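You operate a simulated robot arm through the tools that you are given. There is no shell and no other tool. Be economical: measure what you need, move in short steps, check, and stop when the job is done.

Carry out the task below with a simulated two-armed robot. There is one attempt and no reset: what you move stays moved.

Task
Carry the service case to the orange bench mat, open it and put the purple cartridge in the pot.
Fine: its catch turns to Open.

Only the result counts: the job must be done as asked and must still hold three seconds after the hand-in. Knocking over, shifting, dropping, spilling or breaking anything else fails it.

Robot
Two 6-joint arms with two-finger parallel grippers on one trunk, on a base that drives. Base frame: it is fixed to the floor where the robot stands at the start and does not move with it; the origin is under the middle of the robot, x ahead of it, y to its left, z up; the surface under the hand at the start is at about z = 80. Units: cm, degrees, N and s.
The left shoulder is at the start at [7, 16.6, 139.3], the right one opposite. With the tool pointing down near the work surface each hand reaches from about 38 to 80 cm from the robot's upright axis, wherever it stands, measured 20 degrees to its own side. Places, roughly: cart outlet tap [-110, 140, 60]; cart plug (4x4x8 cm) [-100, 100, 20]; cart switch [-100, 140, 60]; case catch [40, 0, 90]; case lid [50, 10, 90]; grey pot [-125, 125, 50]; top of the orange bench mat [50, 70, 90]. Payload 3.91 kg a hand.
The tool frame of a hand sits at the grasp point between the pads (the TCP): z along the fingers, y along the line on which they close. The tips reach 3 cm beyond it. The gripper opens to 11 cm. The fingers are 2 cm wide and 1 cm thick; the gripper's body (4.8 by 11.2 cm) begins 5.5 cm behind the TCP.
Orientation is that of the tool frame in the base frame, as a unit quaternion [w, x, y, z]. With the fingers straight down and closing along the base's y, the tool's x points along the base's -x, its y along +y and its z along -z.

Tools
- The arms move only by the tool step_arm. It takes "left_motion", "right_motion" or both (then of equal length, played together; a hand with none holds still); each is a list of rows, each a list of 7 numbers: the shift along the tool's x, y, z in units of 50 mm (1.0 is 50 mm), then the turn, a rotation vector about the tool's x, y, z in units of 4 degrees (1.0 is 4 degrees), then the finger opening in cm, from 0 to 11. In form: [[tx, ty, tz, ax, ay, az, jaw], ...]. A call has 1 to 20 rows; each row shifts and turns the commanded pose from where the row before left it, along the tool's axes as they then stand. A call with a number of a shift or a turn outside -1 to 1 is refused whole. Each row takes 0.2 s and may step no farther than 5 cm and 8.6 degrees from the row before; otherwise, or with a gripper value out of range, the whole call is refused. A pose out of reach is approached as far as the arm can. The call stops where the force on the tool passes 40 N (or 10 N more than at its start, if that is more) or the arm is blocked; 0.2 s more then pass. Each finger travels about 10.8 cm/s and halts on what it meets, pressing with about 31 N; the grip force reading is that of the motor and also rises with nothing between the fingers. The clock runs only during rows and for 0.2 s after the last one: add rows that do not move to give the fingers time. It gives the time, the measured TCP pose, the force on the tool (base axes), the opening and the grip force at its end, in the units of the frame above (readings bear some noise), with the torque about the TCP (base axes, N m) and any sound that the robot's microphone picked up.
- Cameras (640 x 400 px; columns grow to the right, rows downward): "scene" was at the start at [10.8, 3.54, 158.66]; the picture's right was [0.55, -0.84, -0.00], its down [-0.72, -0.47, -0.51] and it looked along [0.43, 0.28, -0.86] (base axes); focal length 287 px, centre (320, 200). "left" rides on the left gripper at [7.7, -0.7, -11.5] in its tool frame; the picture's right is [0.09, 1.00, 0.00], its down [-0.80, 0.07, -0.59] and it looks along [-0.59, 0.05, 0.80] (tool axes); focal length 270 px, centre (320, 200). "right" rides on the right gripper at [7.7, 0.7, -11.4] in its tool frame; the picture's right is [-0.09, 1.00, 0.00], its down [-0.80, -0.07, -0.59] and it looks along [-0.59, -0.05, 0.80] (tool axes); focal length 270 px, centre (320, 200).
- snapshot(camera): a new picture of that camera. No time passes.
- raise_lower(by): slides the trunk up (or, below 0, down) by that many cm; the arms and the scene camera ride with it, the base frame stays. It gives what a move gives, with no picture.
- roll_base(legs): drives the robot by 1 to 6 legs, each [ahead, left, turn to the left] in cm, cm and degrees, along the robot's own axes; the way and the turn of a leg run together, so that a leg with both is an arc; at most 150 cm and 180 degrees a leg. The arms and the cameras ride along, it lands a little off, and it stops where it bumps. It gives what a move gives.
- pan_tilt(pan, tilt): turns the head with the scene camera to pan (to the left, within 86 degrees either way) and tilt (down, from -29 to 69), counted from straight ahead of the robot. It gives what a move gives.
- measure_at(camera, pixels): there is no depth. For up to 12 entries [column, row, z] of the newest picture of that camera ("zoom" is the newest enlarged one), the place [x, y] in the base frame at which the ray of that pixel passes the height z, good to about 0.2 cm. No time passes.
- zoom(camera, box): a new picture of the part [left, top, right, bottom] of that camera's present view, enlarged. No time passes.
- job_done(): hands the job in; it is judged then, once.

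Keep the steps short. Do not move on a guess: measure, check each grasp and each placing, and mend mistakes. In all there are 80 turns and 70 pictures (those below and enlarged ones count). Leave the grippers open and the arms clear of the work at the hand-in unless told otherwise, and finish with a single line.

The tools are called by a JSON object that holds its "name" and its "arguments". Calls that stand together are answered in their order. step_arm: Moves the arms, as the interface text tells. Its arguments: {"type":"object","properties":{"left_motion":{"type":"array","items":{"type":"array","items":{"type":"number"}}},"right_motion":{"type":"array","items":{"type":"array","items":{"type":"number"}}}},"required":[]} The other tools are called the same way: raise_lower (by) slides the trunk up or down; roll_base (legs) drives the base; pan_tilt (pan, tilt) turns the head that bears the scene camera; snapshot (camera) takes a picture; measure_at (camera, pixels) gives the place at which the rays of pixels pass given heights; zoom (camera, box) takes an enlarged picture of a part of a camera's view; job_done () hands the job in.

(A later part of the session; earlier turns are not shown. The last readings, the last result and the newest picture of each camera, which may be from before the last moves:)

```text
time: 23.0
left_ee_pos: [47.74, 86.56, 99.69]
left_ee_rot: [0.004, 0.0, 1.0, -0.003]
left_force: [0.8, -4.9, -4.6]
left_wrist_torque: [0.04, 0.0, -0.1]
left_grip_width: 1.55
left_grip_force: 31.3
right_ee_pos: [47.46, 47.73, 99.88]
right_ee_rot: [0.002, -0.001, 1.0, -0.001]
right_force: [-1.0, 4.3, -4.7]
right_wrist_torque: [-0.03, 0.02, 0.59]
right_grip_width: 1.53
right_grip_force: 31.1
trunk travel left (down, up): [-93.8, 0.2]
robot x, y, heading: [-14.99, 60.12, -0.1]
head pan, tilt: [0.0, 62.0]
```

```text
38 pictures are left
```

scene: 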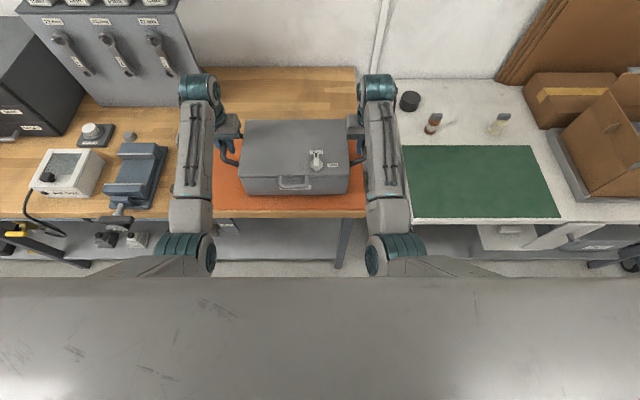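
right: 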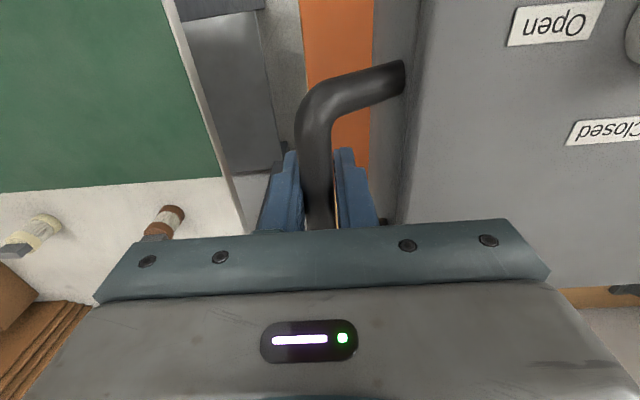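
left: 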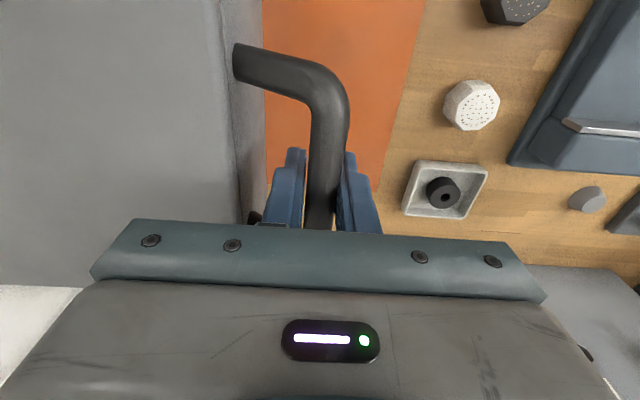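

Weight is starting to come off. I'm taking two more small steps down.

{"name": "step_arm", "arguments": {"left_motion": [[0, 0, 0.06, 0, 0, 0, 0], [0, 0, 0, 0, 0, 0, 0]], "right_motion": [[0, 0, 0.08, 0, 0, 0, 0], [0, 0, 0, 0, 0, 0, 0]]}}

{"name": "step_arm", "arguments": {"left_motion": [[0, 0, 0.06, 0, 0, 0, 0], [0, 0, 0, 0, 0, 0, 0]], "right_motion": [[0, 0, 0.06, 0, 0, 0, 0], [0, 0, 0, 0, 0, 0, 0]]}}

{"name": "zoom", "arguments": {"camera": "scene", "box": [200, 100, 380, 220]}}

```text
time: 23.6
left_ee_pos: [47.77, 86.35, 99.44]
left_ee_rot: [0.002, 0.0, 1.0, -0.003]
left_force: [1.2, -3.4, -6.4]
left_wrist_torque: [0.03, 0.06, -0.16]
left_grip_width: 1.56
left_grip_force: 30.4
right_ee_pos: [47.48, 47.74, 99.43]
right_ee_rot: [0.002, -0.001, 1.0, -0.001]
right_force: [-0.6, 3.7, -5.5]
right_wrist_torque: [0.04, -0.06, 0.57]
right_grip_width: 1.55
right_grip_force: 31.4
trunk travel left (down, up): [-93.8, 0.2]
robot x, y, heading: [-14.61, 60.29, 0.0]
head pan, tilt: [0.0, 62.0]
```

```text
time: 24.2
left_ee_pos: [47.67, 86.33, 99.1]
left_ee_rot: [0.004, 0.0, 1.0, -0.002]
left_force: [1.1, -3.7, -4.8]
left_wrist_torque: [0.03, 0.13, -0.08]
left_grip_width: 1.52
left_grip_force: 31.0
right_ee_pos: [47.5, 47.74, 99.14]
right_ee_rot: [0.002, -0.001, 1.0, 0.0]
right_force: [-1.5, 3.8, -4.8]
right_wrist_torque: [-0.01, -0.09, 0.62]
right_grip_width: 1.58
right_grip_force: 31.1
trunk travel left (down, up): [-93.8, 0.2]
robot x, y, heading: [-15.2, 60.03, 0.1]
head pan, tilt: [0.0, 62.0]
```

```text
3.33 times, centred on (290, 160) of scene
```

zoom: 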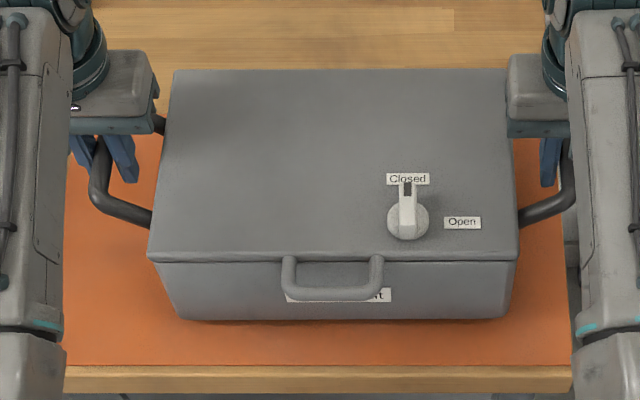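

I'm measuring the bottom front edge (about 28.4 cm wide) to judge how far it still is above the mat.

{"name": "measure_at", "arguments": {"camera": "zoom", "pixels": [[185, 318, 89], [505, 316, 89], [185, 318, 91], [505, 316, 91], [148, 257, 101], [519, 257, 101], [65, 366, 89], [570, 364, 89]]}}

{"name": "step_arm", "arguments": {"left_motion": [[0, 0, 0.08, 0, 0, 0, 0], [0, 0, 0.08, 0, 0, 0, 0], [0, 0, 0, 0, 0, 0, 0]], "right_motion": [[0, 0, 0.08, 0, 0, 0, 0], [0, 0, 0.08, 0, 0, 0, 0], [0, 0, 0, 0, 0, 0, 0]]}}

```text
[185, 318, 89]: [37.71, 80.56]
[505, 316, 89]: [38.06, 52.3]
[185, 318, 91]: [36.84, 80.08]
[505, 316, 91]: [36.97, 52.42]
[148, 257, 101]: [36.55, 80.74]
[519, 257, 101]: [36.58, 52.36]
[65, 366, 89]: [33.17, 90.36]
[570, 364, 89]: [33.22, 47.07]
```

```text
time: 25.0
left_ee_pos: [47.81, 86.34, 98.37]
left_ee_rot: [0.002, 0.0, 1.0, -0.002]
left_force: [1.5, -5.2, -5.4]
left_wrist_torque: [0.01, -0.03, -0.21]
left_grip_width: 1.55
left_grip_force: 30.9
right_ee_pos: [47.45, 47.78, 98.34]
right_ee_rot: [0.002, -0.002, 1.0, 0.0]
right_force: [-1.7, 4.7, -5.4]
right_wrist_torque: [-0.03, 0.0, 0.55]
right_grip_width: 1.58
right_grip_force: 30.9
trunk travel left (down, up): [-93.8, 0.2]
robot x, y, heading: [-14.72, 59.99, 0.0]
head pan, tilt: [0.0, 62.0]
```

{"name": "step_arm", "arguments": {"left_motion": [[0, 0, 0.06, 0, 0, 0, 0], [0, 0, 0.06, 0, 0, 0, 0], [0, 0, 0, 0, 0, 0, 0]], "right_motion": [[0, 0, 0.06, 0, 0, 0, 0], [0, 0, 0.06, 0, 0, 0, 0], [0, 0, 0, 0, 0, 0, 0]]}}

{"name": "step_arm", "arguments": {"left_motion": [[0, 0, 0.06, 0, 0, 0, 0], [0, 0, 0.06, 0, 0, 0, 0], [0, 0, 0, 0, 0, 0, 0]], "right_motion": [[0, 0, 0.06, 0, 0, 0, 0], [0, 0, 0.06, 0, 0, 0, 0], [0, 0, 0, 0, 0, 0, 0]]}}

```text
time: 25.8
left_ee_pos: [47.68, 86.41, 97.89]
left_ee_rot: [0.004, 0.0, 1.0, -0.002]
left_force: [4.0, -1.5, 0.4]
left_wrist_torque: [-0.03, 0.34, -0.09]
left_grip_width: 1.54
left_grip_force: 30.8
right_ee_pos: [47.42, 47.77, 97.93]
right_ee_rot: [0.002, -0.001, 1.0, -0.001]
right_force: [0.3, 1.3, -1.0]
right_wrist_torque: [-0.03, 0.25, 0.63]
right_grip_width: 1.59
right_grip_force: 31.0
trunk travel left (down, up): [-93.8, 0.2]
robot x, y, heading: [-14.65, 60.17, -0.0]
head pan, tilt: [0.0, 62.0]
```

```text
time: 26.6
left_ee_pos: [47.47, 86.32, 97.65]
left_ee_rot: [0.007, 0.001, 1.0, -0.002]
left_force: [12.5, 5.4, 24.1]
left_wrist_torque: [0.0, 0.01, -0.16]
left_grip_width: 1.58
left_grip_force: 30.9
right_ee_pos: [47.27, 47.67, 97.6]
right_ee_rot: [0.006, -0.001, 1.0, -0.001]
right_force: [10.2, 0.7, 27.8]
right_wrist_torque: [0.04, -0.01, 0.56]
right_grip_width: 1.59
right_grip_force: 31.1
trunk travel left (down, up): [-93.8, 0.2]
robot x, y, heading: [-14.72, 60.13, 0.3]
head pan, tilt: [0.0, 62.0]
```

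The case is seated on the mat (contact at z≈97.9). I'm easing off the press, opening both hands to 5 cm and rising.

{"name": "step_arm", "arguments": {"left_motion": [[0, 0, -0.06, 0, 0, 0, 0], [0, 0, 0, 0, 0, 0, 3], [0, 0, 0, 0, 0, 0, 5], [0, 0, 0, 0, 0, 0, 5], [0, 0, 0, 0, 0, 0, 5]], "right_motion": [[0, 0, -0.06, 0, 0, 0, 0], [0, 0, 0, 0, 0, 0, 3], [0, 0, 0, 0, 0, 0, 5], [0, 0, 0, 0, 0, 0, 5], [0, 0, 0, 0, 0, 0, 5]]}}

{"name": "step_arm", "arguments": {"left_motion": [[0, 0, -0.3, 0, 0, 0, 5], [0, 0, -0.4, 0, 0, 0, 5], [0, 0, -0.4, 0, 0, 0, 5], [0, 0, -0.3, 0, 0, 0, 5]], "right_motion": [[0, 0, -0.3, 0, 0, 0, 5], [0, 0, -0.4, 0, 0, 0, 5], [0, 0, -0.4, 0, 0, 0, 5], [0, 0, -0.3, 0, 0, 0, 5]]}}

{"name": "zoom", "arguments": {"camera": "scene", "box": [200, 100, 380, 220]}}

```text
time: 27.8
left_ee_pos: [47.66, 86.34, 97.49]
left_ee_rot: [0.004, 0.0, 1.0, -0.001]
left_force: [-0.3, 0.1, -0.2]
left_wrist_torque: [0.04, 0.01, 0.03]
left_grip_width: 5.0
left_grip_force: 0.0
right_ee_pos: [47.32, 47.83, 97.5]
right_ee_rot: [0.003, 0.0, 1.0, -0.001]
right_force: [-0.6, -0.4, 0.1]
right_wrist_torque: [-0.03, -0.04, 0.0]
right_grip_width: 5.01
right_grip_force: 0.1
trunk travel left (down, up): [-93.8, 0.2]
robot x, y, heading: [-15.06, 60.27, 0.2]
head pan, tilt: [0.0, 62.0]
```

```text
time: 28.8
left_ee_pos: [47.5, 86.42, 104.46]
left_ee_rot: [0.004, 0.001, 1.0, -0.001]
left_force: [-0.5, -0.1, -0.1]
left_wrist_torque: [-0.03, 0.0, -0.01]
left_grip_width: 5.02
left_grip_force: 0.0
right_ee_pos: [47.37, 47.81, 104.55]
right_ee_rot: [0.003, -0.001, 1.0, -0.001]
right_force: [0.4, 0.4, 0.1]
right_wrist_torque: [0.03, -0.02, 0.0]
right_grip_width: 5.02
right_grip_force: 0.0
trunk travel left (down, up): [-93.8, 0.2]
robot x, y, heading: [-14.81, 59.82, 0.1]
head pan, tilt: [0.0, 62.0]
```

```text
3.33 times, centred on (290, 160) of scene
```

zoom: 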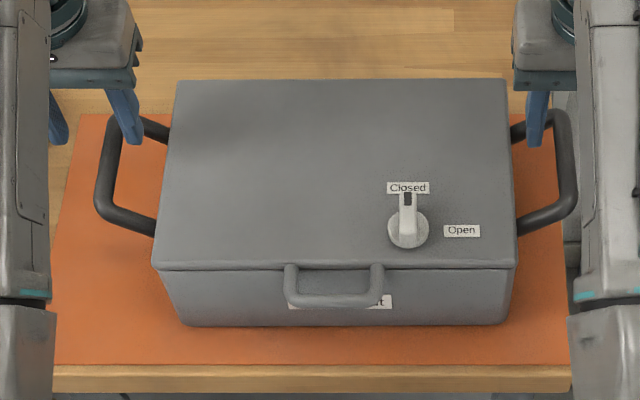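

The case stands square on the mat. I'm measuring the knob, labels and lid before bringing the right hand above the catch.

{"name": "measure_at", "arguments": {"camera": "zoom", "pixels": [[408, 230, 100], [408, 232, 102], [408, 200, 102], [460, 230, 99], [408, 188, 99], [335, 300, 97], [152, 265, 99], [515, 265, 99], [178, 82, 99], [508, 80, 99]]}}

{"name": "step_arm", "arguments": {"right_motion": [[0.2, 0.5, -0.15, 0, 0, 0, 5], [0.2, 0.6, 0, 0, 0, 0, 5], [0.2, 0.6, 0, 0, 0, 0, 5], [0, 0.6, 0, 0, 0, 0, 5]]}}

{"name": "snapshot", "arguments": {"camera": "right"}}

```text
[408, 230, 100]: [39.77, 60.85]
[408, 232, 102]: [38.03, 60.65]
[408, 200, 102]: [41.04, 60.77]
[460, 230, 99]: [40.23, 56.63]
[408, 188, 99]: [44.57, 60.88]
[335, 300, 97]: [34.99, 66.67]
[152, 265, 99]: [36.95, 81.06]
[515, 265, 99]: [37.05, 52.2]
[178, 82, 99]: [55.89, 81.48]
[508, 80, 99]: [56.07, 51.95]
```

```text
time: 30.0
left_ee_pos: [47.54, 86.34, 104.52]
left_ee_rot: [0.004, 0.001, 1.0, -0.002]
left_force: [0.1, -0.4, 0.7]
left_wrist_torque: [-0.01, -0.01, -0.03]
left_grip_width: 5.0
left_grip_force: 0.1
right_ee_pos: [47.3, 47.64, 102.87]
right_ee_rot: [0.003, 0.03, 0.998, -0.054]
right_force: [0.1, -0.9, -0.1]
right_wrist_torque: [-0.04, 0.0, 0.01]
right_grip_width: 5.01
right_grip_force: 0.0
right hand out of reach, approached as far as the arm can: row 3, 4
trunk travel left (down, up): [-93.8, 0.2]
robot x, y, heading: [-15.03, 59.93, -0.0]
head pan, tilt: [0.0, 62.0]
stopped in row 4 (right hand): the arm was blocked; the commanded pose is now the measured one
```

```text
35 pictures are left
```

right: 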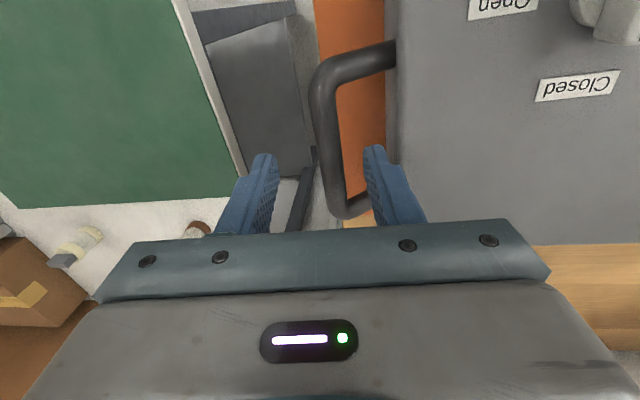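

The right arm is blocked crossing toward the middle, so I'll use the left hand on the catch with the base moved right. First I'm levelling the right hand and lifting it off the handle.

{"name": "step_arm", "arguments": {"right_motion": [[0, -0.05, -0.2, -0.78, 0.04, -0.43, 5], [0, 0, -0.2, -0.77, 0.04, -0.43, 5], [0, 0, 0, 0, 0, 0, 5]]}}

{"name": "roll_base", "arguments": {"legs": [[-22, 0, 0], [0, -20, 0], [10, 0, 0]]}}

{"name": "snapshot", "arguments": {"camera": "scene"}}

{"name": "snapshot", "arguments": {"camera": "left"}}

```text
time: 30.8
left_ee_pos: [47.51, 86.52, 104.45]
left_ee_rot: [0.004, 0.001, 1.0, -0.002]
left_force: [-1.1, -0.2, 0.2]
left_wrist_torque: [-0.01, 0.01, 0.01]
left_grip_width: 5.0
left_grip_force: 0.1
right_ee_pos: [47.23, 47.77, 104.91]
right_ee_rot: [-0.001, -0.001, 1.0, 0.002]
right_force: [0.4, -0.3, -0.5]
right_wrist_torque: [-0.05, 0.01, 0.01]
right_grip_width: 5.01
right_grip_force: 0.0
trunk travel left (down, up): [-93.8, 0.2]
robot x, y, heading: [-14.77, 59.71, -0.3]
head pan, tilt: [0.0, 62.0]
```

```text
time: 34.5
left_ee_pos: [35.31, 66.37, 104.68]
left_ee_rot: [0.005, 0.001, 1.0, -0.002]
left_force: [0.1, 0.0, -0.2]
left_wrist_torque: [0.0, 0.01, 0.0]
left_grip_width: 5.01
left_grip_force: 0.0
right_ee_pos: [34.78, 27.76, 105.06]
right_ee_rot: [0.001, 0.0, 1.0, 0.0]
right_force: [-0.6, -1.0, 0.6]
right_wrist_torque: [0.02, -0.05, 0.02]
right_grip_width: 5.01
right_grip_force: 0.0
trunk travel left (down, up): [-93.8, 0.2]
robot x, y, heading: [-26.54, 40.03, 0.1]
head pan, tilt: [0.0, 62.0]
```

```text
34 pictures are left
```

scene: 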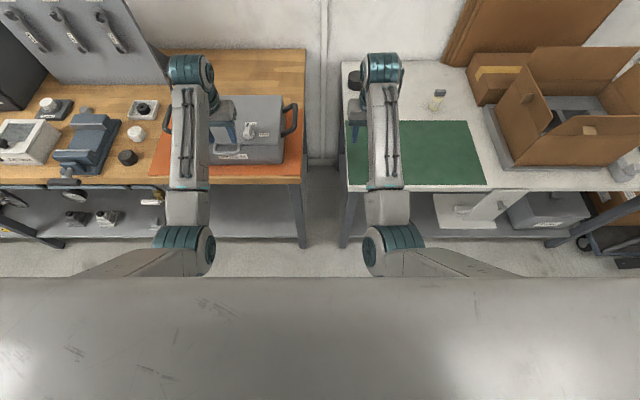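

```text
33 pictures are left
```

left: 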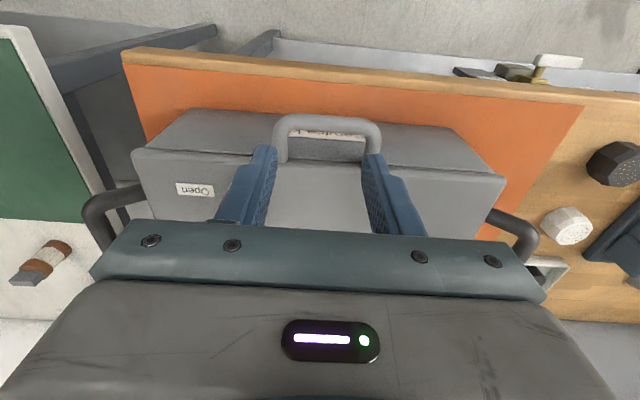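

The left hand is in front of the case. I'm moving it forward at y≈67, raised, to look at the knob closely.

{"name": "step_arm", "arguments": {"left_motion": [[0, 0.07, -0.2, 0, 0, 0, 5], [0, 0.06, -0.2, 0, 0, 0, 5], [-0.5, 0, 0, 0, 0, 0, 5], [-0.5, 0, 0, 0, 0, 0, 5], [-0.5, 0, 0, 0, 0, 0, 5], [-0.5, 0, 0, 0, 0, 0, 5]]}}

{"name": "snapshot", "arguments": {"camera": "left"}}

```text
time: 35.9
left_ee_pos: [46.51, 66.97, 105.07]
left_ee_rot: [0.003, 0.001, 1.0, -0.002]
left_force: [0.2, -0.5, -0.5]
left_wrist_torque: [0.0, 0.01, 0.03]
left_grip_width: 5.0
left_grip_force: 0.0
left hand out of reach, approached as far as the arm can: row 1, 2
right_ee_pos: [35.43, 27.82, 104.81]
right_ee_rot: [-0.002, 0.0, 1.0, 0.001]
right_force: [1.2, -0.7, 0.2]
right_wrist_torque: [-0.02, 0.04, 0.03]
right_grip_width: 4.99
right_grip_force: 0.0
trunk travel left (down, up): [-93.8, 0.2]
robot x, y, heading: [-27.17, 40.2, -0.2]
head pan, tilt: [0.0, 62.0]
```

```text
32 pictures are left
```

left: 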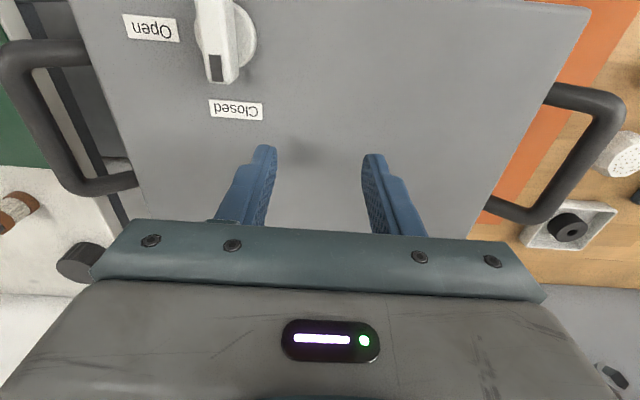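

I see the knob disc at (228,35) and the fin tip at (218,75). I'm measuring these and the lid height.

{"name": "measure_at", "arguments": {"camera": "left", "pixels": [[236, 109, 97], [236, 109, 99], [236, 109, 101], [152, 27, 99], [228, 35, 99], [228, 35, 101], [218, 75, 102], [218, 75, 104], [216, 0, 103], [589, 10, 99]]}}

{"name": "zoom", "arguments": {"camera": "left", "box": [120, 0, 320, 125]}}

```text
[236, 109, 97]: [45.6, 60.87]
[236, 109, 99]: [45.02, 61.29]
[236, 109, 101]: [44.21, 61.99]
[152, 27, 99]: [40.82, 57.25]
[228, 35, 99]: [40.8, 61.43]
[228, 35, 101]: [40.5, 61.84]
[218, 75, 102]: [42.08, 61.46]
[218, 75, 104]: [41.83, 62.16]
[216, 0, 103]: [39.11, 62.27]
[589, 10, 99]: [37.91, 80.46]
```

```text
3.20 times, centred on (220, 62) of left
```

zoom: 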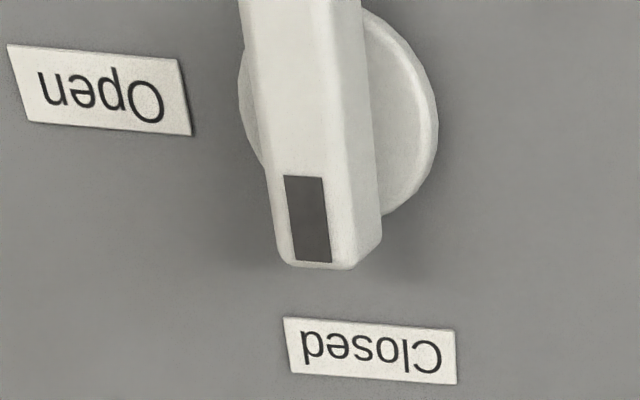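

Lid z≈98.5; the knob axis is at about (40.5, 61.1) and the fin points to +x. I'm lining the left hand up with the fin, straddling from behind.

{"name": "step_arm", "arguments": {"left_motion": [[0, -0.4, 0, 0, 0, 0, 5.5], [0, -0.4, 0, 0, 0, 0, 5.5], [0, -0.38, 0, 0, 0, 0, 5.5], [0.4, 0, 0, 0, 0, 0, 5.5], [0.4, 0, 0, 0, 0, 0, 5.5], [0.4, 0, 0, 0, 0, 0, 5.5], [0, 0, 0, 0, 0, 0, 5.5]]}}

{"name": "snapshot", "arguments": {"camera": "left"}}

{"name": "zoom", "arguments": {"camera": "scene", "box": [150, 70, 310, 170]}}

```text
time: 37.5
left_ee_pos: [40.36, 61.31, 105.03]
left_ee_rot: [0.003, 0.001, 1.0, -0.002]
left_force: [0.0, -0.1, 0.7]
left_wrist_torque: [-0.02, -0.01, -0.02]
left_grip_width: 5.49
left_grip_force: 0.0
right_ee_pos: [35.14, 27.77, 104.81]
right_ee_rot: [-0.001, -0.001, 1.0, 0.001]
right_force: [-0.3, -0.1, -1.0]
right_wrist_torque: [0.0, -0.01, 0.0]
right_grip_width: 5.02
right_grip_force: 0.1
trunk travel left (down, up): [-93.8, 0.2]
robot x, y, heading: [-26.82, 39.79, -0.1]
head pan, tilt: [0.0, 62.0]
```

```text
30 pictures are left
```

left: 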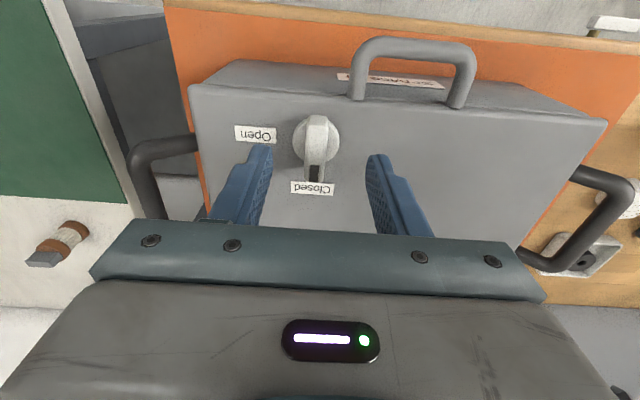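

```text
4.00 times, centred on (230, 120) of scene
```

zoom: 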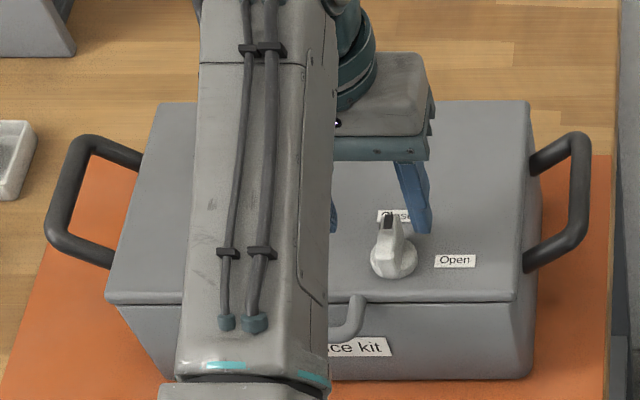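

{"name": "measure_at", "arguments": {"camera": "left", "pixels": [[316, 143, 99.5], [312, 188, 98.5], [255, 133, 98.5], [316, 120, 102], [315, 175, 102], [320, 165, 102]]}}

```text
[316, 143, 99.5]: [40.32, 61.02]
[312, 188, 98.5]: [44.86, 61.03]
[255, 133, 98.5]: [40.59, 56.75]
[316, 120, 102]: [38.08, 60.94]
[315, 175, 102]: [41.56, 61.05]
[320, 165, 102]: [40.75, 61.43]
```

Axis confirmed at (40.3, 61.0). I'm nudging the hand, descending to z≈102.2 and closing on the fin.

{"name": "step_arm", "arguments": {"left_motion": [[0, -0.05, 0.2, 0, 0, 0, 5.5], [0, 0, 0.2, 0, 0, 0, 5.5], [0, 0, 0.15, 0, 0, 0, 5.5], [0, 0, 0, 0, 0, 0, 5.5]]}}

{"name": "step_arm", "arguments": {"left_motion": [[0, 0, 0, 0, 0, 0, 2], [0, 0, 0, 0, 0, 0, 0], [0, 0, 0, 0, 0, 0, 0]]}}

{"name": "zoom", "arguments": {"camera": "left", "box": [220, 60, 420, 240]}}

```text
time: 38.5
left_ee_pos: [40.31, 60.99, 102.3]
left_ee_rot: [0.003, 0.001, 1.0, -0.002]
left_force: [0.1, 0.9, 0.5]
left_wrist_torque: [0.01, 0.02, 0.04]
left_grip_width: 5.5
left_grip_force: 0.0
right_ee_pos: [35.18, 27.72, 104.79]
right_ee_rot: [0.0, -0.001, 1.0, 0.002]
right_force: [-0.3, -0.4, -0.6]
right_wrist_torque: [-0.04, 0.01, -0.02]
right_grip_width: 5.02
right_grip_force: 0.1
trunk travel left (down, up): [-93.8, 0.2]
robot x, y, heading: [-26.74, 39.98, -0.0]
head pan, tilt: [0.0, 62.0]
```

```text
time: 39.2
left_ee_pos: [40.42, 61.09, 102.19]
left_ee_rot: [0.004, 0.0, 1.0, -0.002]
left_force: [-1.8, -2.9, 0.2]
left_wrist_torque: [-0.06, 0.21, 0.04]
left_grip_width: 1.33
left_grip_force: 31.0
right_ee_pos: [35.22, 27.7, 104.92]
right_ee_rot: [-0.002, -0.001, 1.0, 0.002]
right_force: [-1.1, 0.2, -0.2]
right_wrist_torque: [-0.01, 0.02, -0.05]
right_grip_width: 4.99
right_grip_force: 0.0
trunk travel left (down, up): [-93.8, 0.2]
robot x, y, heading: [-26.92, 40.13, 0.1]
head pan, tilt: [0.0, 62.0]
```

```text
2.22 times, centred on (320, 150) of left
```

zoom: 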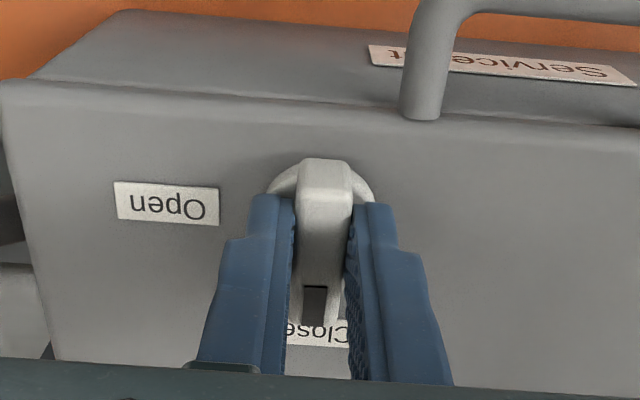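

The fin is gripped (1.33 cm). I'm turning clockwise as seen from above, 20° first to check.

{"name": "step_arm", "arguments": {"left_motion": [[0, 0, 0, 0, 0, 1, 0], [0, 0, 0, 0, 0, 1, 0], [0, 0, 0, 0, 0, 1, 0], [0, 0, 0, 0, 0, 1, 0], [0, 0, 0, 0, 0, 1, 0]]}}

```text
time: 40.5
left_ee_pos: [40.55, 61.1, 102.24]
left_ee_rot: [0.004, 0.173, 0.985, -0.002]
left_force: [-5.0, 5.4, -0.1]
left_wrist_torque: [0.2, 0.29, 0.02]
left_grip_width: 1.35
left_grip_force: 31.0
right_ee_pos: [35.27, 27.95, 104.73]
right_ee_rot: [0.0, -0.001, 1.0, 0.001]
right_force: [0.5, -0.1, 0.1]
right_wrist_torque: [0.01, -0.01, 0.01]
right_grip_width: 5.04
right_grip_force: 0.1
trunk travel left (down, up): [-93.8, 0.2]
robot x, y, heading: [-26.75, 40.06, 0.1]
head pan, tilt: [0.0, 62.0]
```

It turns freely in the right direction (the fin is heading toward −y, the Open label). I'm continuing to 90°.

{"name": "step_arm", "arguments": {"left_motion": [[0, 0, 0, 0, 0, 1, 0], [0, 0, 0, 0, 0, 1, 0], [0, 0, 0, 0, 0, 1, 0], [0, 0, 0, 0, 0, 1, 0], [0, 0, 0, 0, 0, 1, 0], [0, 0, 0, 0, 0, 1, 0], [0, 0, 0, 0, 0, 1, 0], [0, 0, 0, 0, 0, 1, 0], [0, 0, 0, 0, 0, 1, 0], [0, 0, 0, 0, 0, 1, 0], [0, 0, 0, 0, 0, 1, 0], [0, 0, 0, 0, 0, 1, 0], [0, 0, 0, 0, 0, 1, 0], [0, 0, 0, 0, 0, 1, 0], [0, 0, 0, 0, 0, 1, 0], [0, 0, 0, 0, 0, 1, 0], [0, 0, 0, 0, 0, 1, 0], [0, 0, 0, 0, 0, 0.5, 0], [0, 0, 0, 0, 0, 0, 0]]}}

{"name": "zoom", "arguments": {"camera": "scene", "box": [150, 70, 310, 170]}}

```text
time: 44.5
left_ee_pos: [40.47, 61.19, 102.3]
left_ee_rot: [0.003, 0.707, 0.707, 0.0]
left_force: [-0.6, 1.5, 0.0]
left_wrist_torque: [0.25, 0.31, 0.6]
left_grip_width: 1.35
left_grip_force: 30.7
right_ee_pos: [35.22, 28.0, 104.75]
right_ee_rot: [-0.001, -0.001, 1.0, 0.001]
right_force: [0.3, 0.0, -0.3]
right_wrist_torque: [0.02, 0.0, -0.02]
right_grip_width: 5.0
right_grip_force: 0.0
trunk travel left (down, up): [-93.8, 0.2]
robot x, y, heading: [-26.88, 39.88, 0.3]
head pan, tilt: [0.0, 62.0]
```

```text
4.00 times, centred on (230, 120) of scene
```

zoom: 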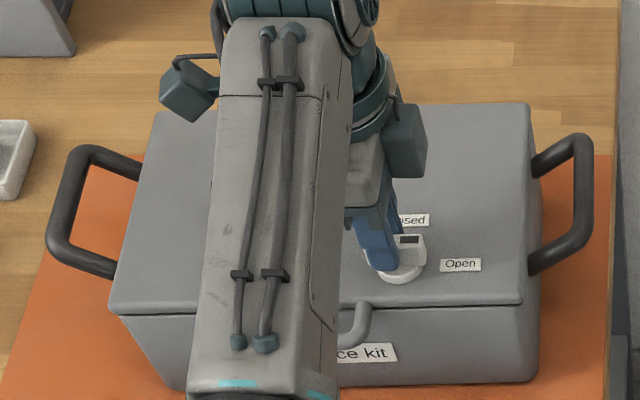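

The fin points at Open with a torque stop. I'm releasing, rising and backing away toward the robot, then looking at the knob and the front handle.

{"name": "step_arm", "arguments": {"left_motion": [[0, 0, 0, 0, 0, 0, 3], [0, 0, 0, 0, 0, 0, 6], [0, 0, 0, 0, 0, 0, 6], [0, 0, -0.3, 0, 0, 0, 6], [0, 0, -0.3, 0, 0, 0, 6], [0, -0.4, 0, 0, 0, 0, 6], [0, -0.7, 0, 0, 0, 0, 6], [0, -0.7, 0, 0, 0, 0, 6], [0, -0.7, 0, 0, 0, 0, 6]]}}

{"name": "snapshot", "arguments": {"camera": "left"}}

{"name": "zoom", "arguments": {"camera": "scene", "box": [150, 70, 310, 170]}}

```text
time: 46.5
left_ee_pos: [29.72, 60.87, 101.53]
left_ee_rot: [0.005, 0.707, 0.707, 0.003]
left_force: [0.1, -1.1, 0.4]
left_wrist_torque: [-0.02, -0.02, 0.05]
left_grip_width: 5.99
left_grip_force: 0.1
left hand out of reach, approached as far as the arm can: row 7, 8, 9
right_ee_pos: [35.08, 27.81, 104.95]
right_ee_rot: [-0.002, -0.001, 1.0, 0.0]
right_force: [0.1, 0.1, 0.5]
right_wrist_torque: [0.0, 0.02, 0.0]
right_grip_width: 5.02
right_grip_force: 0.0
trunk travel left (down, up): [-93.8, 0.2]
robot x, y, heading: [-27.17, 40.0, 0.1]
head pan, tilt: [0.0, 62.0]
```

```text
26 pictures are left
```

left: 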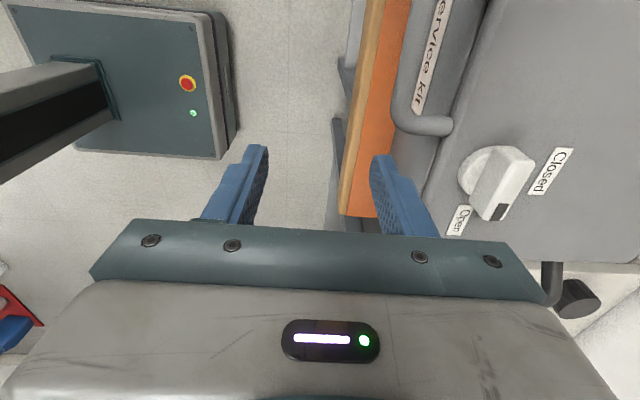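

```text
4.00 times, centred on (230, 120) of scene
```

zoom: 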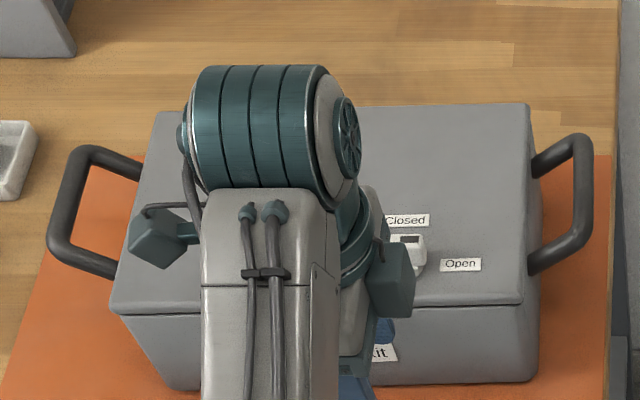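

The knob points at Open. I'm measuring the front handle from this view.

{"name": "measure_at", "arguments": {"camera": "left", "pixels": [[405, 60, 97], [405, 60, 99], [405, 60, 101], [402, 112, 99], [448, 126, 98], [440, 180, 98.5], [405, 0, 99]]}}

{"name": "zoom", "arguments": {"camera": "left", "box": [340, 0, 520, 150]}}

```text
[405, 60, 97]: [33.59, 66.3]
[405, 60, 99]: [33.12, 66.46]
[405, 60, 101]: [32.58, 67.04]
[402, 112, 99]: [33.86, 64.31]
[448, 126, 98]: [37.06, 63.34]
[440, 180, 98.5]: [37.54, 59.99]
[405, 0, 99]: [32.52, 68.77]
```

```text
2.67 times, centred on (430, 75) of left
```

zoom: 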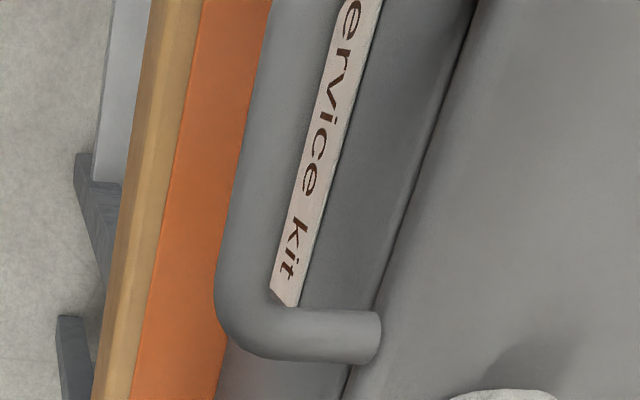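

The bar is at about x 33.4, z 98.5, y 63.3–70.5. I'm backing the base 8 cm for extension and pitching the left hand 40° forward.

{"name": "roll_base", "arguments": {"legs": [[-10, 0, 0]]}}

{"name": "step_arm", "arguments": {"left_motion": [[0, 0, 0, -1, 0, 0, 5], [0, 0, 0, -1, 0, 0, 5], [0, 0, 0, -1, 0, 0, 5], [0, 0, 0, -1, 0, 0, 5], [0, 0, 0, -1, 0, 0, 5], [0, 0, 0, -1, 0, 0, 5], [0, 0, 0, -1, 0, 0, 5], [0, 0, 0, -1, 0, 0, 5], [0, 0, 0, -1, 0, 0, 5], [0, 0, 0, -1, 0, 0, 5]]}}

```text
time: 47.6
left_ee_pos: [20.04, 60.94, 101.3]
left_ee_rot: [0.004, 0.708, 0.706, 0.001]
left_force: [-0.4, -0.1, -0.3]
left_wrist_torque: [-0.01, 0.01, -0.02]
left_grip_width: 5.98
left_grip_force: 0.1
right_ee_pos: [25.48, 27.72, 104.69]
right_ee_rot: [-0.003, 0.0, 1.0, 0.001]
right_force: [1.3, 0.1, -0.4]
right_wrist_torque: [-0.02, -0.03, -0.02]
right_grip_width: 4.99
right_grip_force: 0.1
trunk travel left (down, up): [-93.8, 0.2]
robot x, y, heading: [-37.13, 40.15, -0.3]
head pan, tilt: [0.0, 62.0]
```

```text
time: 49.8
left_ee_pos: [19.8, 60.8, 101.61]
left_ee_rot: [0.248, 0.664, 0.662, 0.244]
left_force: [-0.4, 1.0, -0.2]
left_wrist_torque: [0.01, -0.01, 0.02]
left_grip_width: 5.0
left_grip_force: 0.0
right_ee_pos: [25.17, 27.74, 104.86]
right_ee_rot: [0.0, 0.0, 1.0, 0.001]
right_force: [-0.2, -0.2, -0.4]
right_wrist_torque: [-0.01, -0.01, 0.03]
right_grip_width: 5.01
right_grip_force: 0.0
trunk travel left (down, up): [-93.8, 0.2]
robot x, y, heading: [-36.91, 40.01, -0.2]
head pan, tilt: [0.0, 62.0]
```

The hand now points forward-down at 40°. I'm moving to a pre-grasp on the line to the bar, with the jaw at 3.4 cm.

{"name": "step_arm", "arguments": {"left_motion": [[0.3, 0.42, 0.09, 0, 0, 0, 3.4], [0.3, 0.42, 0.09, 0, 0, 0, 3.4], [0.3, 0.42, 0.09, 0, 0, 0, 3.4], [0.28, 0.4, 0.1, 0, 0, 0, 3.4], [0, 0, 0.4, 0, 0, 0, 3.4], [0, 0, 0, 0, 0, 0, 3.4]]}}

{"name": "snapshot", "arguments": {"camera": "left"}}

{"name": "zoom", "arguments": {"camera": "scene", "box": [130, 50, 330, 175]}}

```text
time: 51.2
left_ee_pos: [28.47, 66.87, 104.06]
left_ee_rot: [0.247, 0.664, 0.663, 0.243]
left_force: [0.7, 0.4, 0.3]
left_wrist_torque: [-0.04, 0.01, 0.02]
left_grip_width: 3.4
left_grip_force: 0.1
right_ee_pos: [25.19, 27.76, 104.85]
right_ee_rot: [-0.001, 0.001, 1.0, 0.001]
right_force: [0.8, -0.6, 0.8]
right_wrist_torque: [0.03, -0.03, 0.04]
right_grip_width: 4.99
right_grip_force: 0.1
trunk travel left (down, up): [-93.8, 0.2]
robot x, y, heading: [-36.62, 40.25, -0.1]
head pan, tilt: [0.0, 62.0]
```

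```text
23 pictures are left
```

left: 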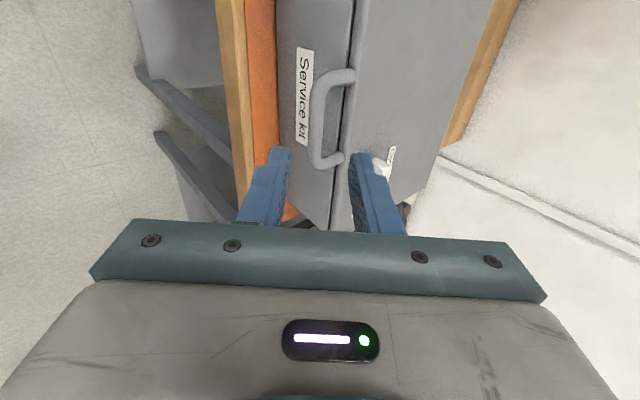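

```text
3.20 times, centred on (230, 112) of scene
```

zoom: 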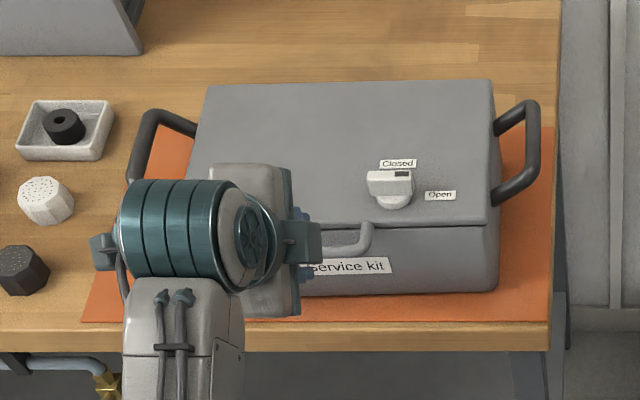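

The bar at column ≈317 lies midway between the fingers. I'm advancing 6 cm along the fingers.

{"name": "step_arm", "arguments": {"left_motion": [[0, 0, 0.4, 0, 0, 0, 3.4], [0, 0, 0.4, 0, 0, 0, 3.4], [0, 0, 0.4, 0, 0, 0, 3.4], [0, 0, 0, 0, 0, 0, 3.4]]}}

{"name": "snapshot", "arguments": {"camera": "left"}}

```text
time: 52.2
left_ee_pos: [32.49, 66.73, 99.42]
left_ee_rot: [0.247, 0.664, 0.662, 0.243]
left_force: [-1.1, 0.2, 0.0]
left_wrist_torque: [-0.02, -0.01, 0.0]
left_grip_width: 3.43
left_grip_force: 0.0
right_ee_pos: [25.19, 27.65, 104.91]
right_ee_rot: [-0.001, 0.0, 1.0, 0.001]
right_force: [-0.5, 0.5, -0.1]
right_wrist_torque: [0.01, 0.01, 0.03]
right_grip_width: 5.01
right_grip_force: 0.1
trunk travel left (down, up): [-93.8, 0.2]
robot x, y, heading: [-36.98, 40.46, -0.4]
head pan, tilt: [0.0, 62.0]
```

```text
21 pictures are left
```

left: 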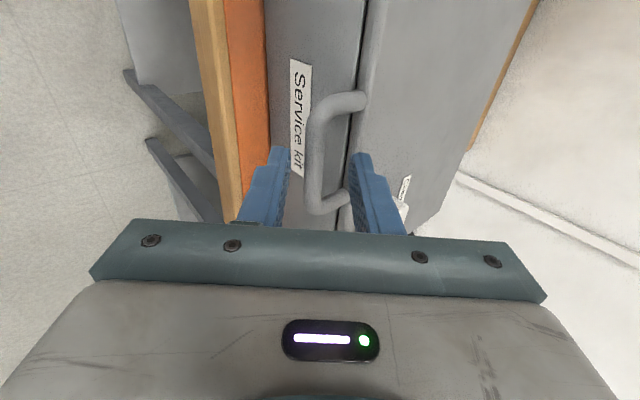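

The bar appears between the finger pads. I'm closing to check.

{"name": "step_arm", "arguments": {"left_motion": [[0, 0, 0, 0, 0, 0, 2], [0, 0, 0, 0, 0, 0, 0], [0, 0, 0, 0, 0, 0, 0]]}}

```text
time: 53.0
left_ee_pos: [32.49, 66.73, 99.48]
left_ee_rot: [0.247, 0.663, 0.663, 0.243]
left_force: [-3.5, 0.4, 0.8]
left_wrist_torque: [-0.34, 0.14, 0.58]
left_grip_width: 1.18
left_grip_force: 30.7
right_ee_pos: [25.13, 27.75, 104.9]
right_ee_rot: [-0.002, 0.0, 1.0, 0.0]
right_force: [-0.5, 0.2, 1.2]
right_wrist_torque: [0.01, 0.01, 0.03]
right_grip_width: 5.0
right_grip_force: 0.0
trunk travel left (down, up): [-93.8, 0.2]
robot x, y, heading: [-36.86, 40.38, -0.0]
head pan, tilt: [0.0, 62.0]
```

The bar is gripped (1.18 cm). I'm swinging the lid up along its hinge arc (hinge near x 56.5), the first 20° in small steps.

{"name": "step_arm", "arguments": {"left_motion": [[0, 0.138, -0.147, 0, 0, 0, 0], [0, 0.138, -0.148, 0, 0, 0, 0], [0, 0.15, -0.135, 0, 0, 0, 0], [0, 0.151, -0.135, 0, 0, 0, 0], [0, 0.161, -0.121, 0, 0, 0, 0], [0, 0.162, -0.122, 0, 0, 0, 0], [0, 0.171, -0.107, 0, 0, 0, 0], [0, 0.172, -0.107, 0, 0, 0, 0], [0, 0, 0, 0, 0, 0, 0]]}}

{"name": "zoom", "arguments": {"camera": "scene", "box": [130, 50, 330, 175]}}

```text
time: 55.0
left_ee_pos: [33.88, 66.66, 107.34]
left_ee_rot: [0.247, 0.663, 0.664, 0.242]
left_force: [2.3, 6.8, 1.1]
left_wrist_torque: [-0.01, 0.03, 0.89]
left_grip_width: 1.18
left_grip_force: 31.0
right_ee_pos: [25.17, 27.91, 104.84]
right_ee_rot: [-0.001, 0.0, 1.0, 0.001]
right_force: [-0.5, -0.1, 1.1]
right_wrist_torque: [-0.01, 0.01, 0.01]
right_grip_width: 4.98
right_grip_force: 0.1
trunk travel left (down, up): [-93.8, 0.2]
robot x, y, heading: [-36.93, 40.07, -0.1]
head pan, tilt: [0.0, 62.0]
```

```text
3.20 times, centred on (230, 112) of scene
```

zoom: 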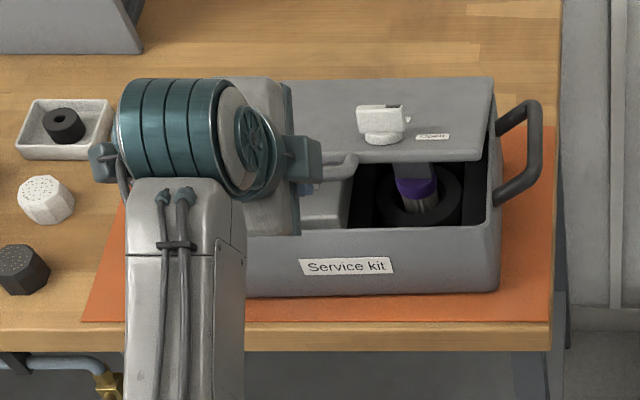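

It opens well and a purple cartridge shows inside at front right. I'm continuing the arc to about 65°.

{"name": "step_arm", "arguments": {"left_motion": [[0, 0.36, -0.183, 0, 0, 0, 0], [0, 0.375, -0.151, 0, 0, 0, 0], [0, 0.386, -0.118, 0, 0, 0, 0], [0, 0.395, -0.084, 0, 0, 0, 0], [0, 0.401, -0.049, 0, 0, 0, 0], [0, 0.404, -0.014, 0, 0, 0, 0], [0, 0.404, 0.021, 0, 0, 0, 0], [0, 0.4, 0.057, 0, 0, 0, 0], [0, 0.394, 0.091, 0, 0, 0, 0], [0, 0, 0, 0, 0, 0, 0]]}}

```text
time: 57.2
left_ee_pos: [45.84, 66.76, 120.36]
left_ee_rot: [0.248, 0.663, 0.663, 0.244]
left_force: [0.4, 5.8, -0.3]
left_wrist_torque: [0.45, 0.0, 0.41]
left_grip_width: 1.13
left_grip_force: 31.6
right_ee_pos: [25.07, 27.94, 104.92]
right_ee_rot: [-0.001, -0.001, 1.0, 0.001]
right_force: [-0.2, 0.5, 0.5]
right_wrist_torque: [-0.02, 0.02, -0.02]
right_grip_width: 4.99
right_grip_force: 0.0
trunk travel left (down, up): [-93.8, 0.2]
robot x, y, heading: [-36.88, 39.92, 0.2]
head pan, tilt: [0.0, 62.0]
```

Forces are small. I'm continuing to about 95°.

{"name": "step_arm", "arguments": {"left_motion": [[0, 0.384, 0.125, 0, 0, 0, 0], [0, 0.372, 0.158, 0, 0, 0, 0], [0, 0.357, 0.19, 0, 0, 0, 0], [0, 0.339, 0.22, 0, 0, 0, 0], [0, 0.318, 0.249, 0, 0, 0, 0], [0, 0.295, 0.276, 0, 0, 0, 0], [0, 0, 0, 0, 0, 0, 0]]}}

{"name": "snapshot", "arguments": {"camera": "scene"}}

```text
time: 58.8
left_ee_pos: [57.69, 66.83, 122.65]
left_ee_rot: [0.247, 0.664, 0.663, 0.244]
left_force: [0.4, 0.6, 1.0]
left_wrist_torque: [-0.04, 0.05, 0.03]
left_grip_width: 0.0
left_grip_force: 30.9
right_ee_pos: [25.22, 27.7, 104.95]
right_ee_rot: [-0.001, 0.0, 1.0, 0.001]
right_force: [0.3, 0.0, -0.4]
right_wrist_torque: [-0.01, -0.04, 0.02]
right_grip_width: 5.0
right_grip_force: 0.0
trunk travel left (down, up): [-93.8, 0.2]
robot x, y, heading: [-37.13, 40.24, -0.3]
head pan, tilt: [0.0, 62.0]
```

```text
19 pictures are left
```

scene: 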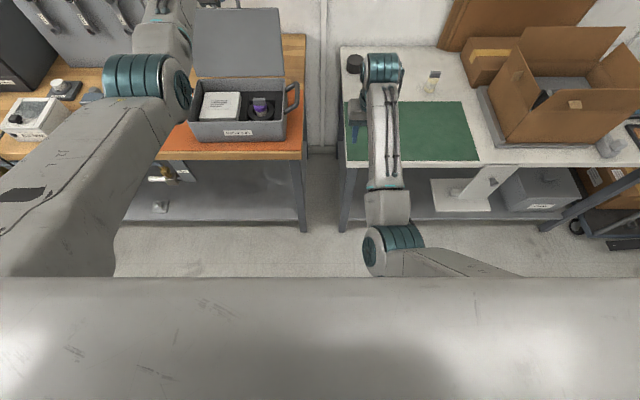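

The bar slipped out near the end, but the lid looks to be standing open. I'm zooming in on it and the contents.

{"name": "zoom", "arguments": {"camera": "scene", "box": [160, 0, 320, 150]}}

```text
2.67 times, centred on (240, 75) of scene
```

zoom: 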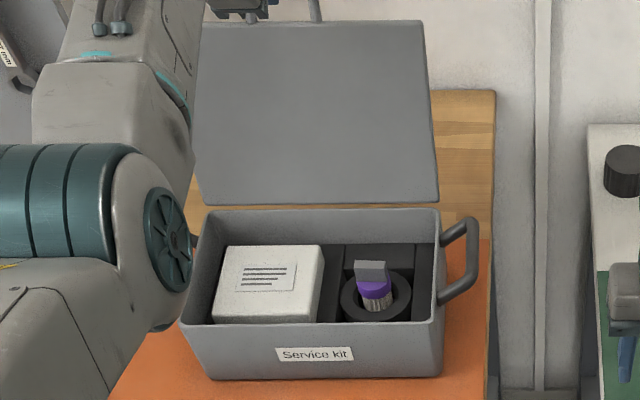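

The lid stands open and the purple cartridge with a grey tab is at front right. Before retracting I'm checking where the fingers are relative to the bar.

{"name": "snapshot", "arguments": {"camera": "left"}}

```text
17 pictures are left
```

left: 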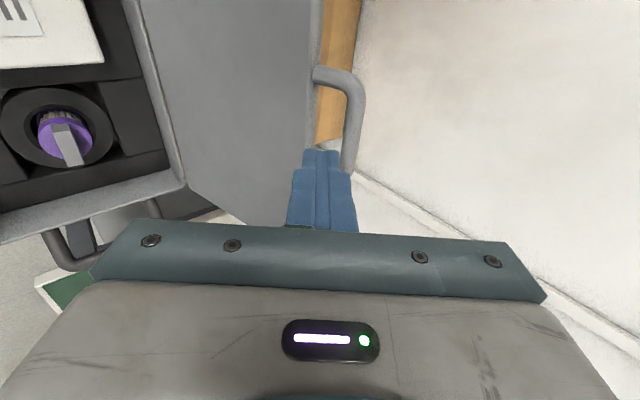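

The bar is beyond the fingers, so they're free. I'm retracting straight back along the fingers.

{"name": "step_arm", "arguments": {"left_motion": [[0, 0, -0.3, 0, 0, 0, 0], [0, 0, -0.4, 0, 0, 0, 0], [0, -0.3, -0.4, 0, 0, 0, 0], [0, -0.5, -0.4, 0, 0, 0, 0], [0, -0.6, -0.2, 0, 0, 0, 0], [0, -0.6, -0.2, 0, 0, 0, 0]]}}

{"name": "zoom", "arguments": {"camera": "scene", "box": [160, 0, 320, 150]}}

```text
time: 60.2
left_ee_pos: [43.85, 66.57, 123.32]
left_ee_rot: [0.247, 0.664, 0.662, 0.245]
left_force: [0.5, 0.0, -0.5]
left_wrist_torque: [-0.01, 0.0, -0.02]
left_grip_width: 0.01
left_grip_force: 31.2
right_ee_pos: [25.12, 27.71, 104.91]
right_ee_rot: [-0.001, 0.0, 1.0, 0.0]
right_force: [-0.1, 0.0, -0.2]
right_wrist_torque: [-0.01, 0.02, 0.0]
right_grip_width: 5.01
right_grip_force: 0.1
trunk travel left (down, up): [-93.8, 0.2]
robot x, y, heading: [-36.79, 40.21, -0.2]
head pan, tilt: [0.0, 62.0]
```

```text
2.67 times, centred on (240, 75) of scene
```

zoom: 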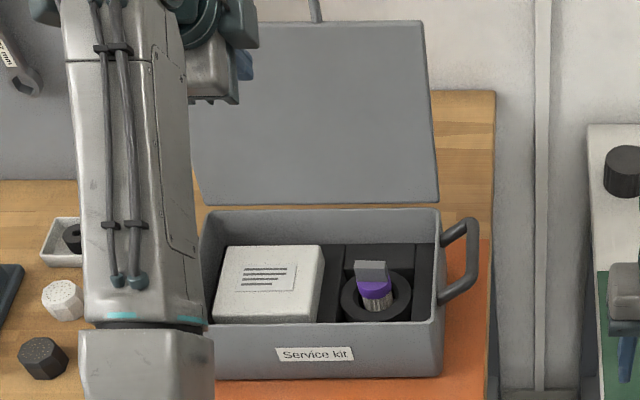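

The lid stays open by itself. I'm drawing the left hand back in front of the case, then turning it to point straight down again (fingers still closing along x, across the thin tab).

{"name": "step_arm", "arguments": {"left_motion": [[-0.287, -0.74, 0.127, 0, 0, 0, 4], [-0.287, -0.74, 0.127, 0, 0, 0, 4], [-0.287, -0.74, 0.127, 0, 0, 0, 4], [-0.287, -0.74, 0.127, 0, 0, 0, 4], [-0.287, -0.74, 0.127, 0, 0, 0, 4], [-0.287, -0.74, 0.127, 0, 0, 0, 4], [0, 0, 0, 1, 0, 0, 4], [0, 0, 0, 1, 0, 0, 4], [0, 0, 0, 1, 0, 0, 4], [0, 0, 0, 1, 0, 0, 4], [0, 0, 0, 1, 0, 0, 4], [0, 0, 0, 1, 0, 0, 4], [0, 0, 0, 1, 0, 0, 4], [0, 0, 0, 1, 0, 0, 4], [0, 0, 0, 1, 0, 0, 4], [0, 0, 0, 1, 0, 0, 4]]}}

{"name": "measure_at", "arguments": {"camera": "zoom", "pixels": [[371, 265, 97], [371, 265, 95], [375, 290, 93], [375, 305, 90], [400, 285, 94], [437, 322, 97], [195, 322, 97], [436, 215, 97]]}}

```text
time: 63.6
left_ee_pos: [29.57, 58.05, 105.87]
left_ee_rot: [0.003, 0.708, 0.706, 0.003]
left_force: [-0.4, -0.2, -0.1]
left_wrist_torque: [0.04, -0.02, 0.01]
left_grip_width: 4.01
left_grip_force: 0.1
right_ee_pos: [25.24, 27.63, 104.82]
right_ee_rot: [-0.001, 0.0, 1.0, 0.001]
right_force: [-0.1, -0.5, 0.4]
right_wrist_torque: [0.0, 0.03, -0.02]
right_grip_width: 5.02
right_grip_force: 0.1
trunk travel left (down, up): [-93.8, 0.2]
robot x, y, heading: [-37.09, 40.04, -0.3]
head pan, tilt: [0.0, 62.0]
```

```text
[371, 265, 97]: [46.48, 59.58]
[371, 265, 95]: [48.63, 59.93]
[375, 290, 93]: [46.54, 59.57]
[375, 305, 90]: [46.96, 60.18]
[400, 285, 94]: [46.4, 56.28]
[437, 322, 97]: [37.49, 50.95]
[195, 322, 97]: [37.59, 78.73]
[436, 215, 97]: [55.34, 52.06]
```

The hand points straight down. I'm driving forward 14 cm so the hand comes over the case near the cartridge, then looking.

{"name": "roll_base", "arguments": {"legs": [[14, 0, 0]]}}

{"name": "snapshot", "arguments": {"camera": "left"}}

```text
time: 64.9
left_ee_pos: [43.07, 58.15, 106.14]
left_ee_rot: [0.005, 0.708, 0.706, 0.002]
left_force: [-0.1, -0.6, -0.3]
left_wrist_torque: [0.0, -0.05, 0.04]
left_grip_width: 4.0
left_grip_force: 0.0
right_ee_pos: [38.68, 27.7, 105.07]
right_ee_rot: [0.0, -0.001, 1.0, 0.0]
right_force: [-0.2, -0.7, 0.1]
right_wrist_torque: [-0.03, -0.02, 0.02]
right_grip_width: 5.02
right_grip_force: 0.1
trunk travel left (down, up): [-93.8, 0.2]
robot x, y, heading: [-23.04, 40.12, -0.2]
head pan, tilt: [0.0, 62.0]
```

```text
15 pictures are left
```

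left: 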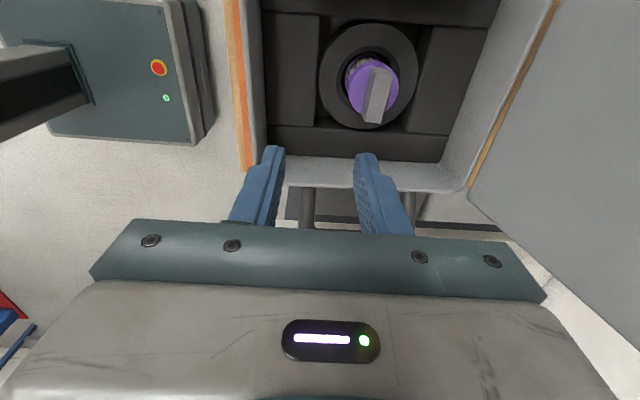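

I see the cartridge tab from (380,68) to (374,122). I'm measuring it at several heights to compare with the scene view.

{"name": "measure_at", "arguments": {"camera": "left", "pixels": [[380, 70, 97], [375, 110, 97], [380, 70, 99], [375, 110, 99], [380, 70, 95], [375, 110, 95], [362, 90, 93], [368, 76, 90]]}}

{"name": "zoom", "arguments": {"camera": "left", "box": [300, 10, 460, 150]}}

{"name": "zoom", "arguments": {"camera": "scene", "box": [170, 60, 330, 200]}}

```text
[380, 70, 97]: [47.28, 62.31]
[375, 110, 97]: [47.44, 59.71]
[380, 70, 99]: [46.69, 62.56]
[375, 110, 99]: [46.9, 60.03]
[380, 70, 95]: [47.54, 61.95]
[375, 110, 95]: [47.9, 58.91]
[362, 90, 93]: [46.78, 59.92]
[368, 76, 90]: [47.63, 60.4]
```

```text
2.86 times, centred on (380, 80) of left
```

zoom: 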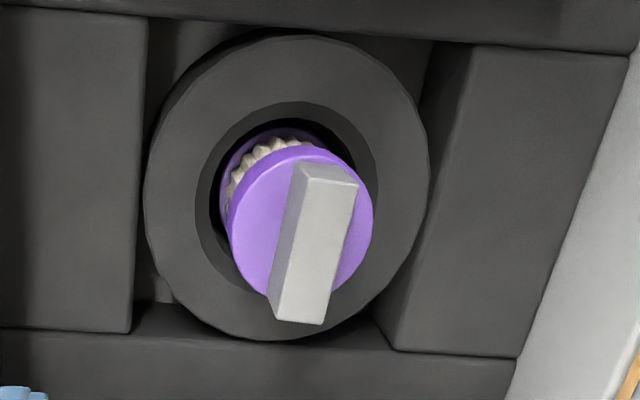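

```text
2.86 times, centred on (250, 130) of scene
```

zoom: 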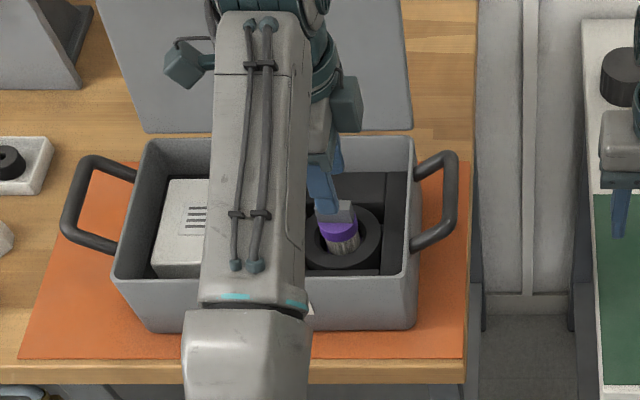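

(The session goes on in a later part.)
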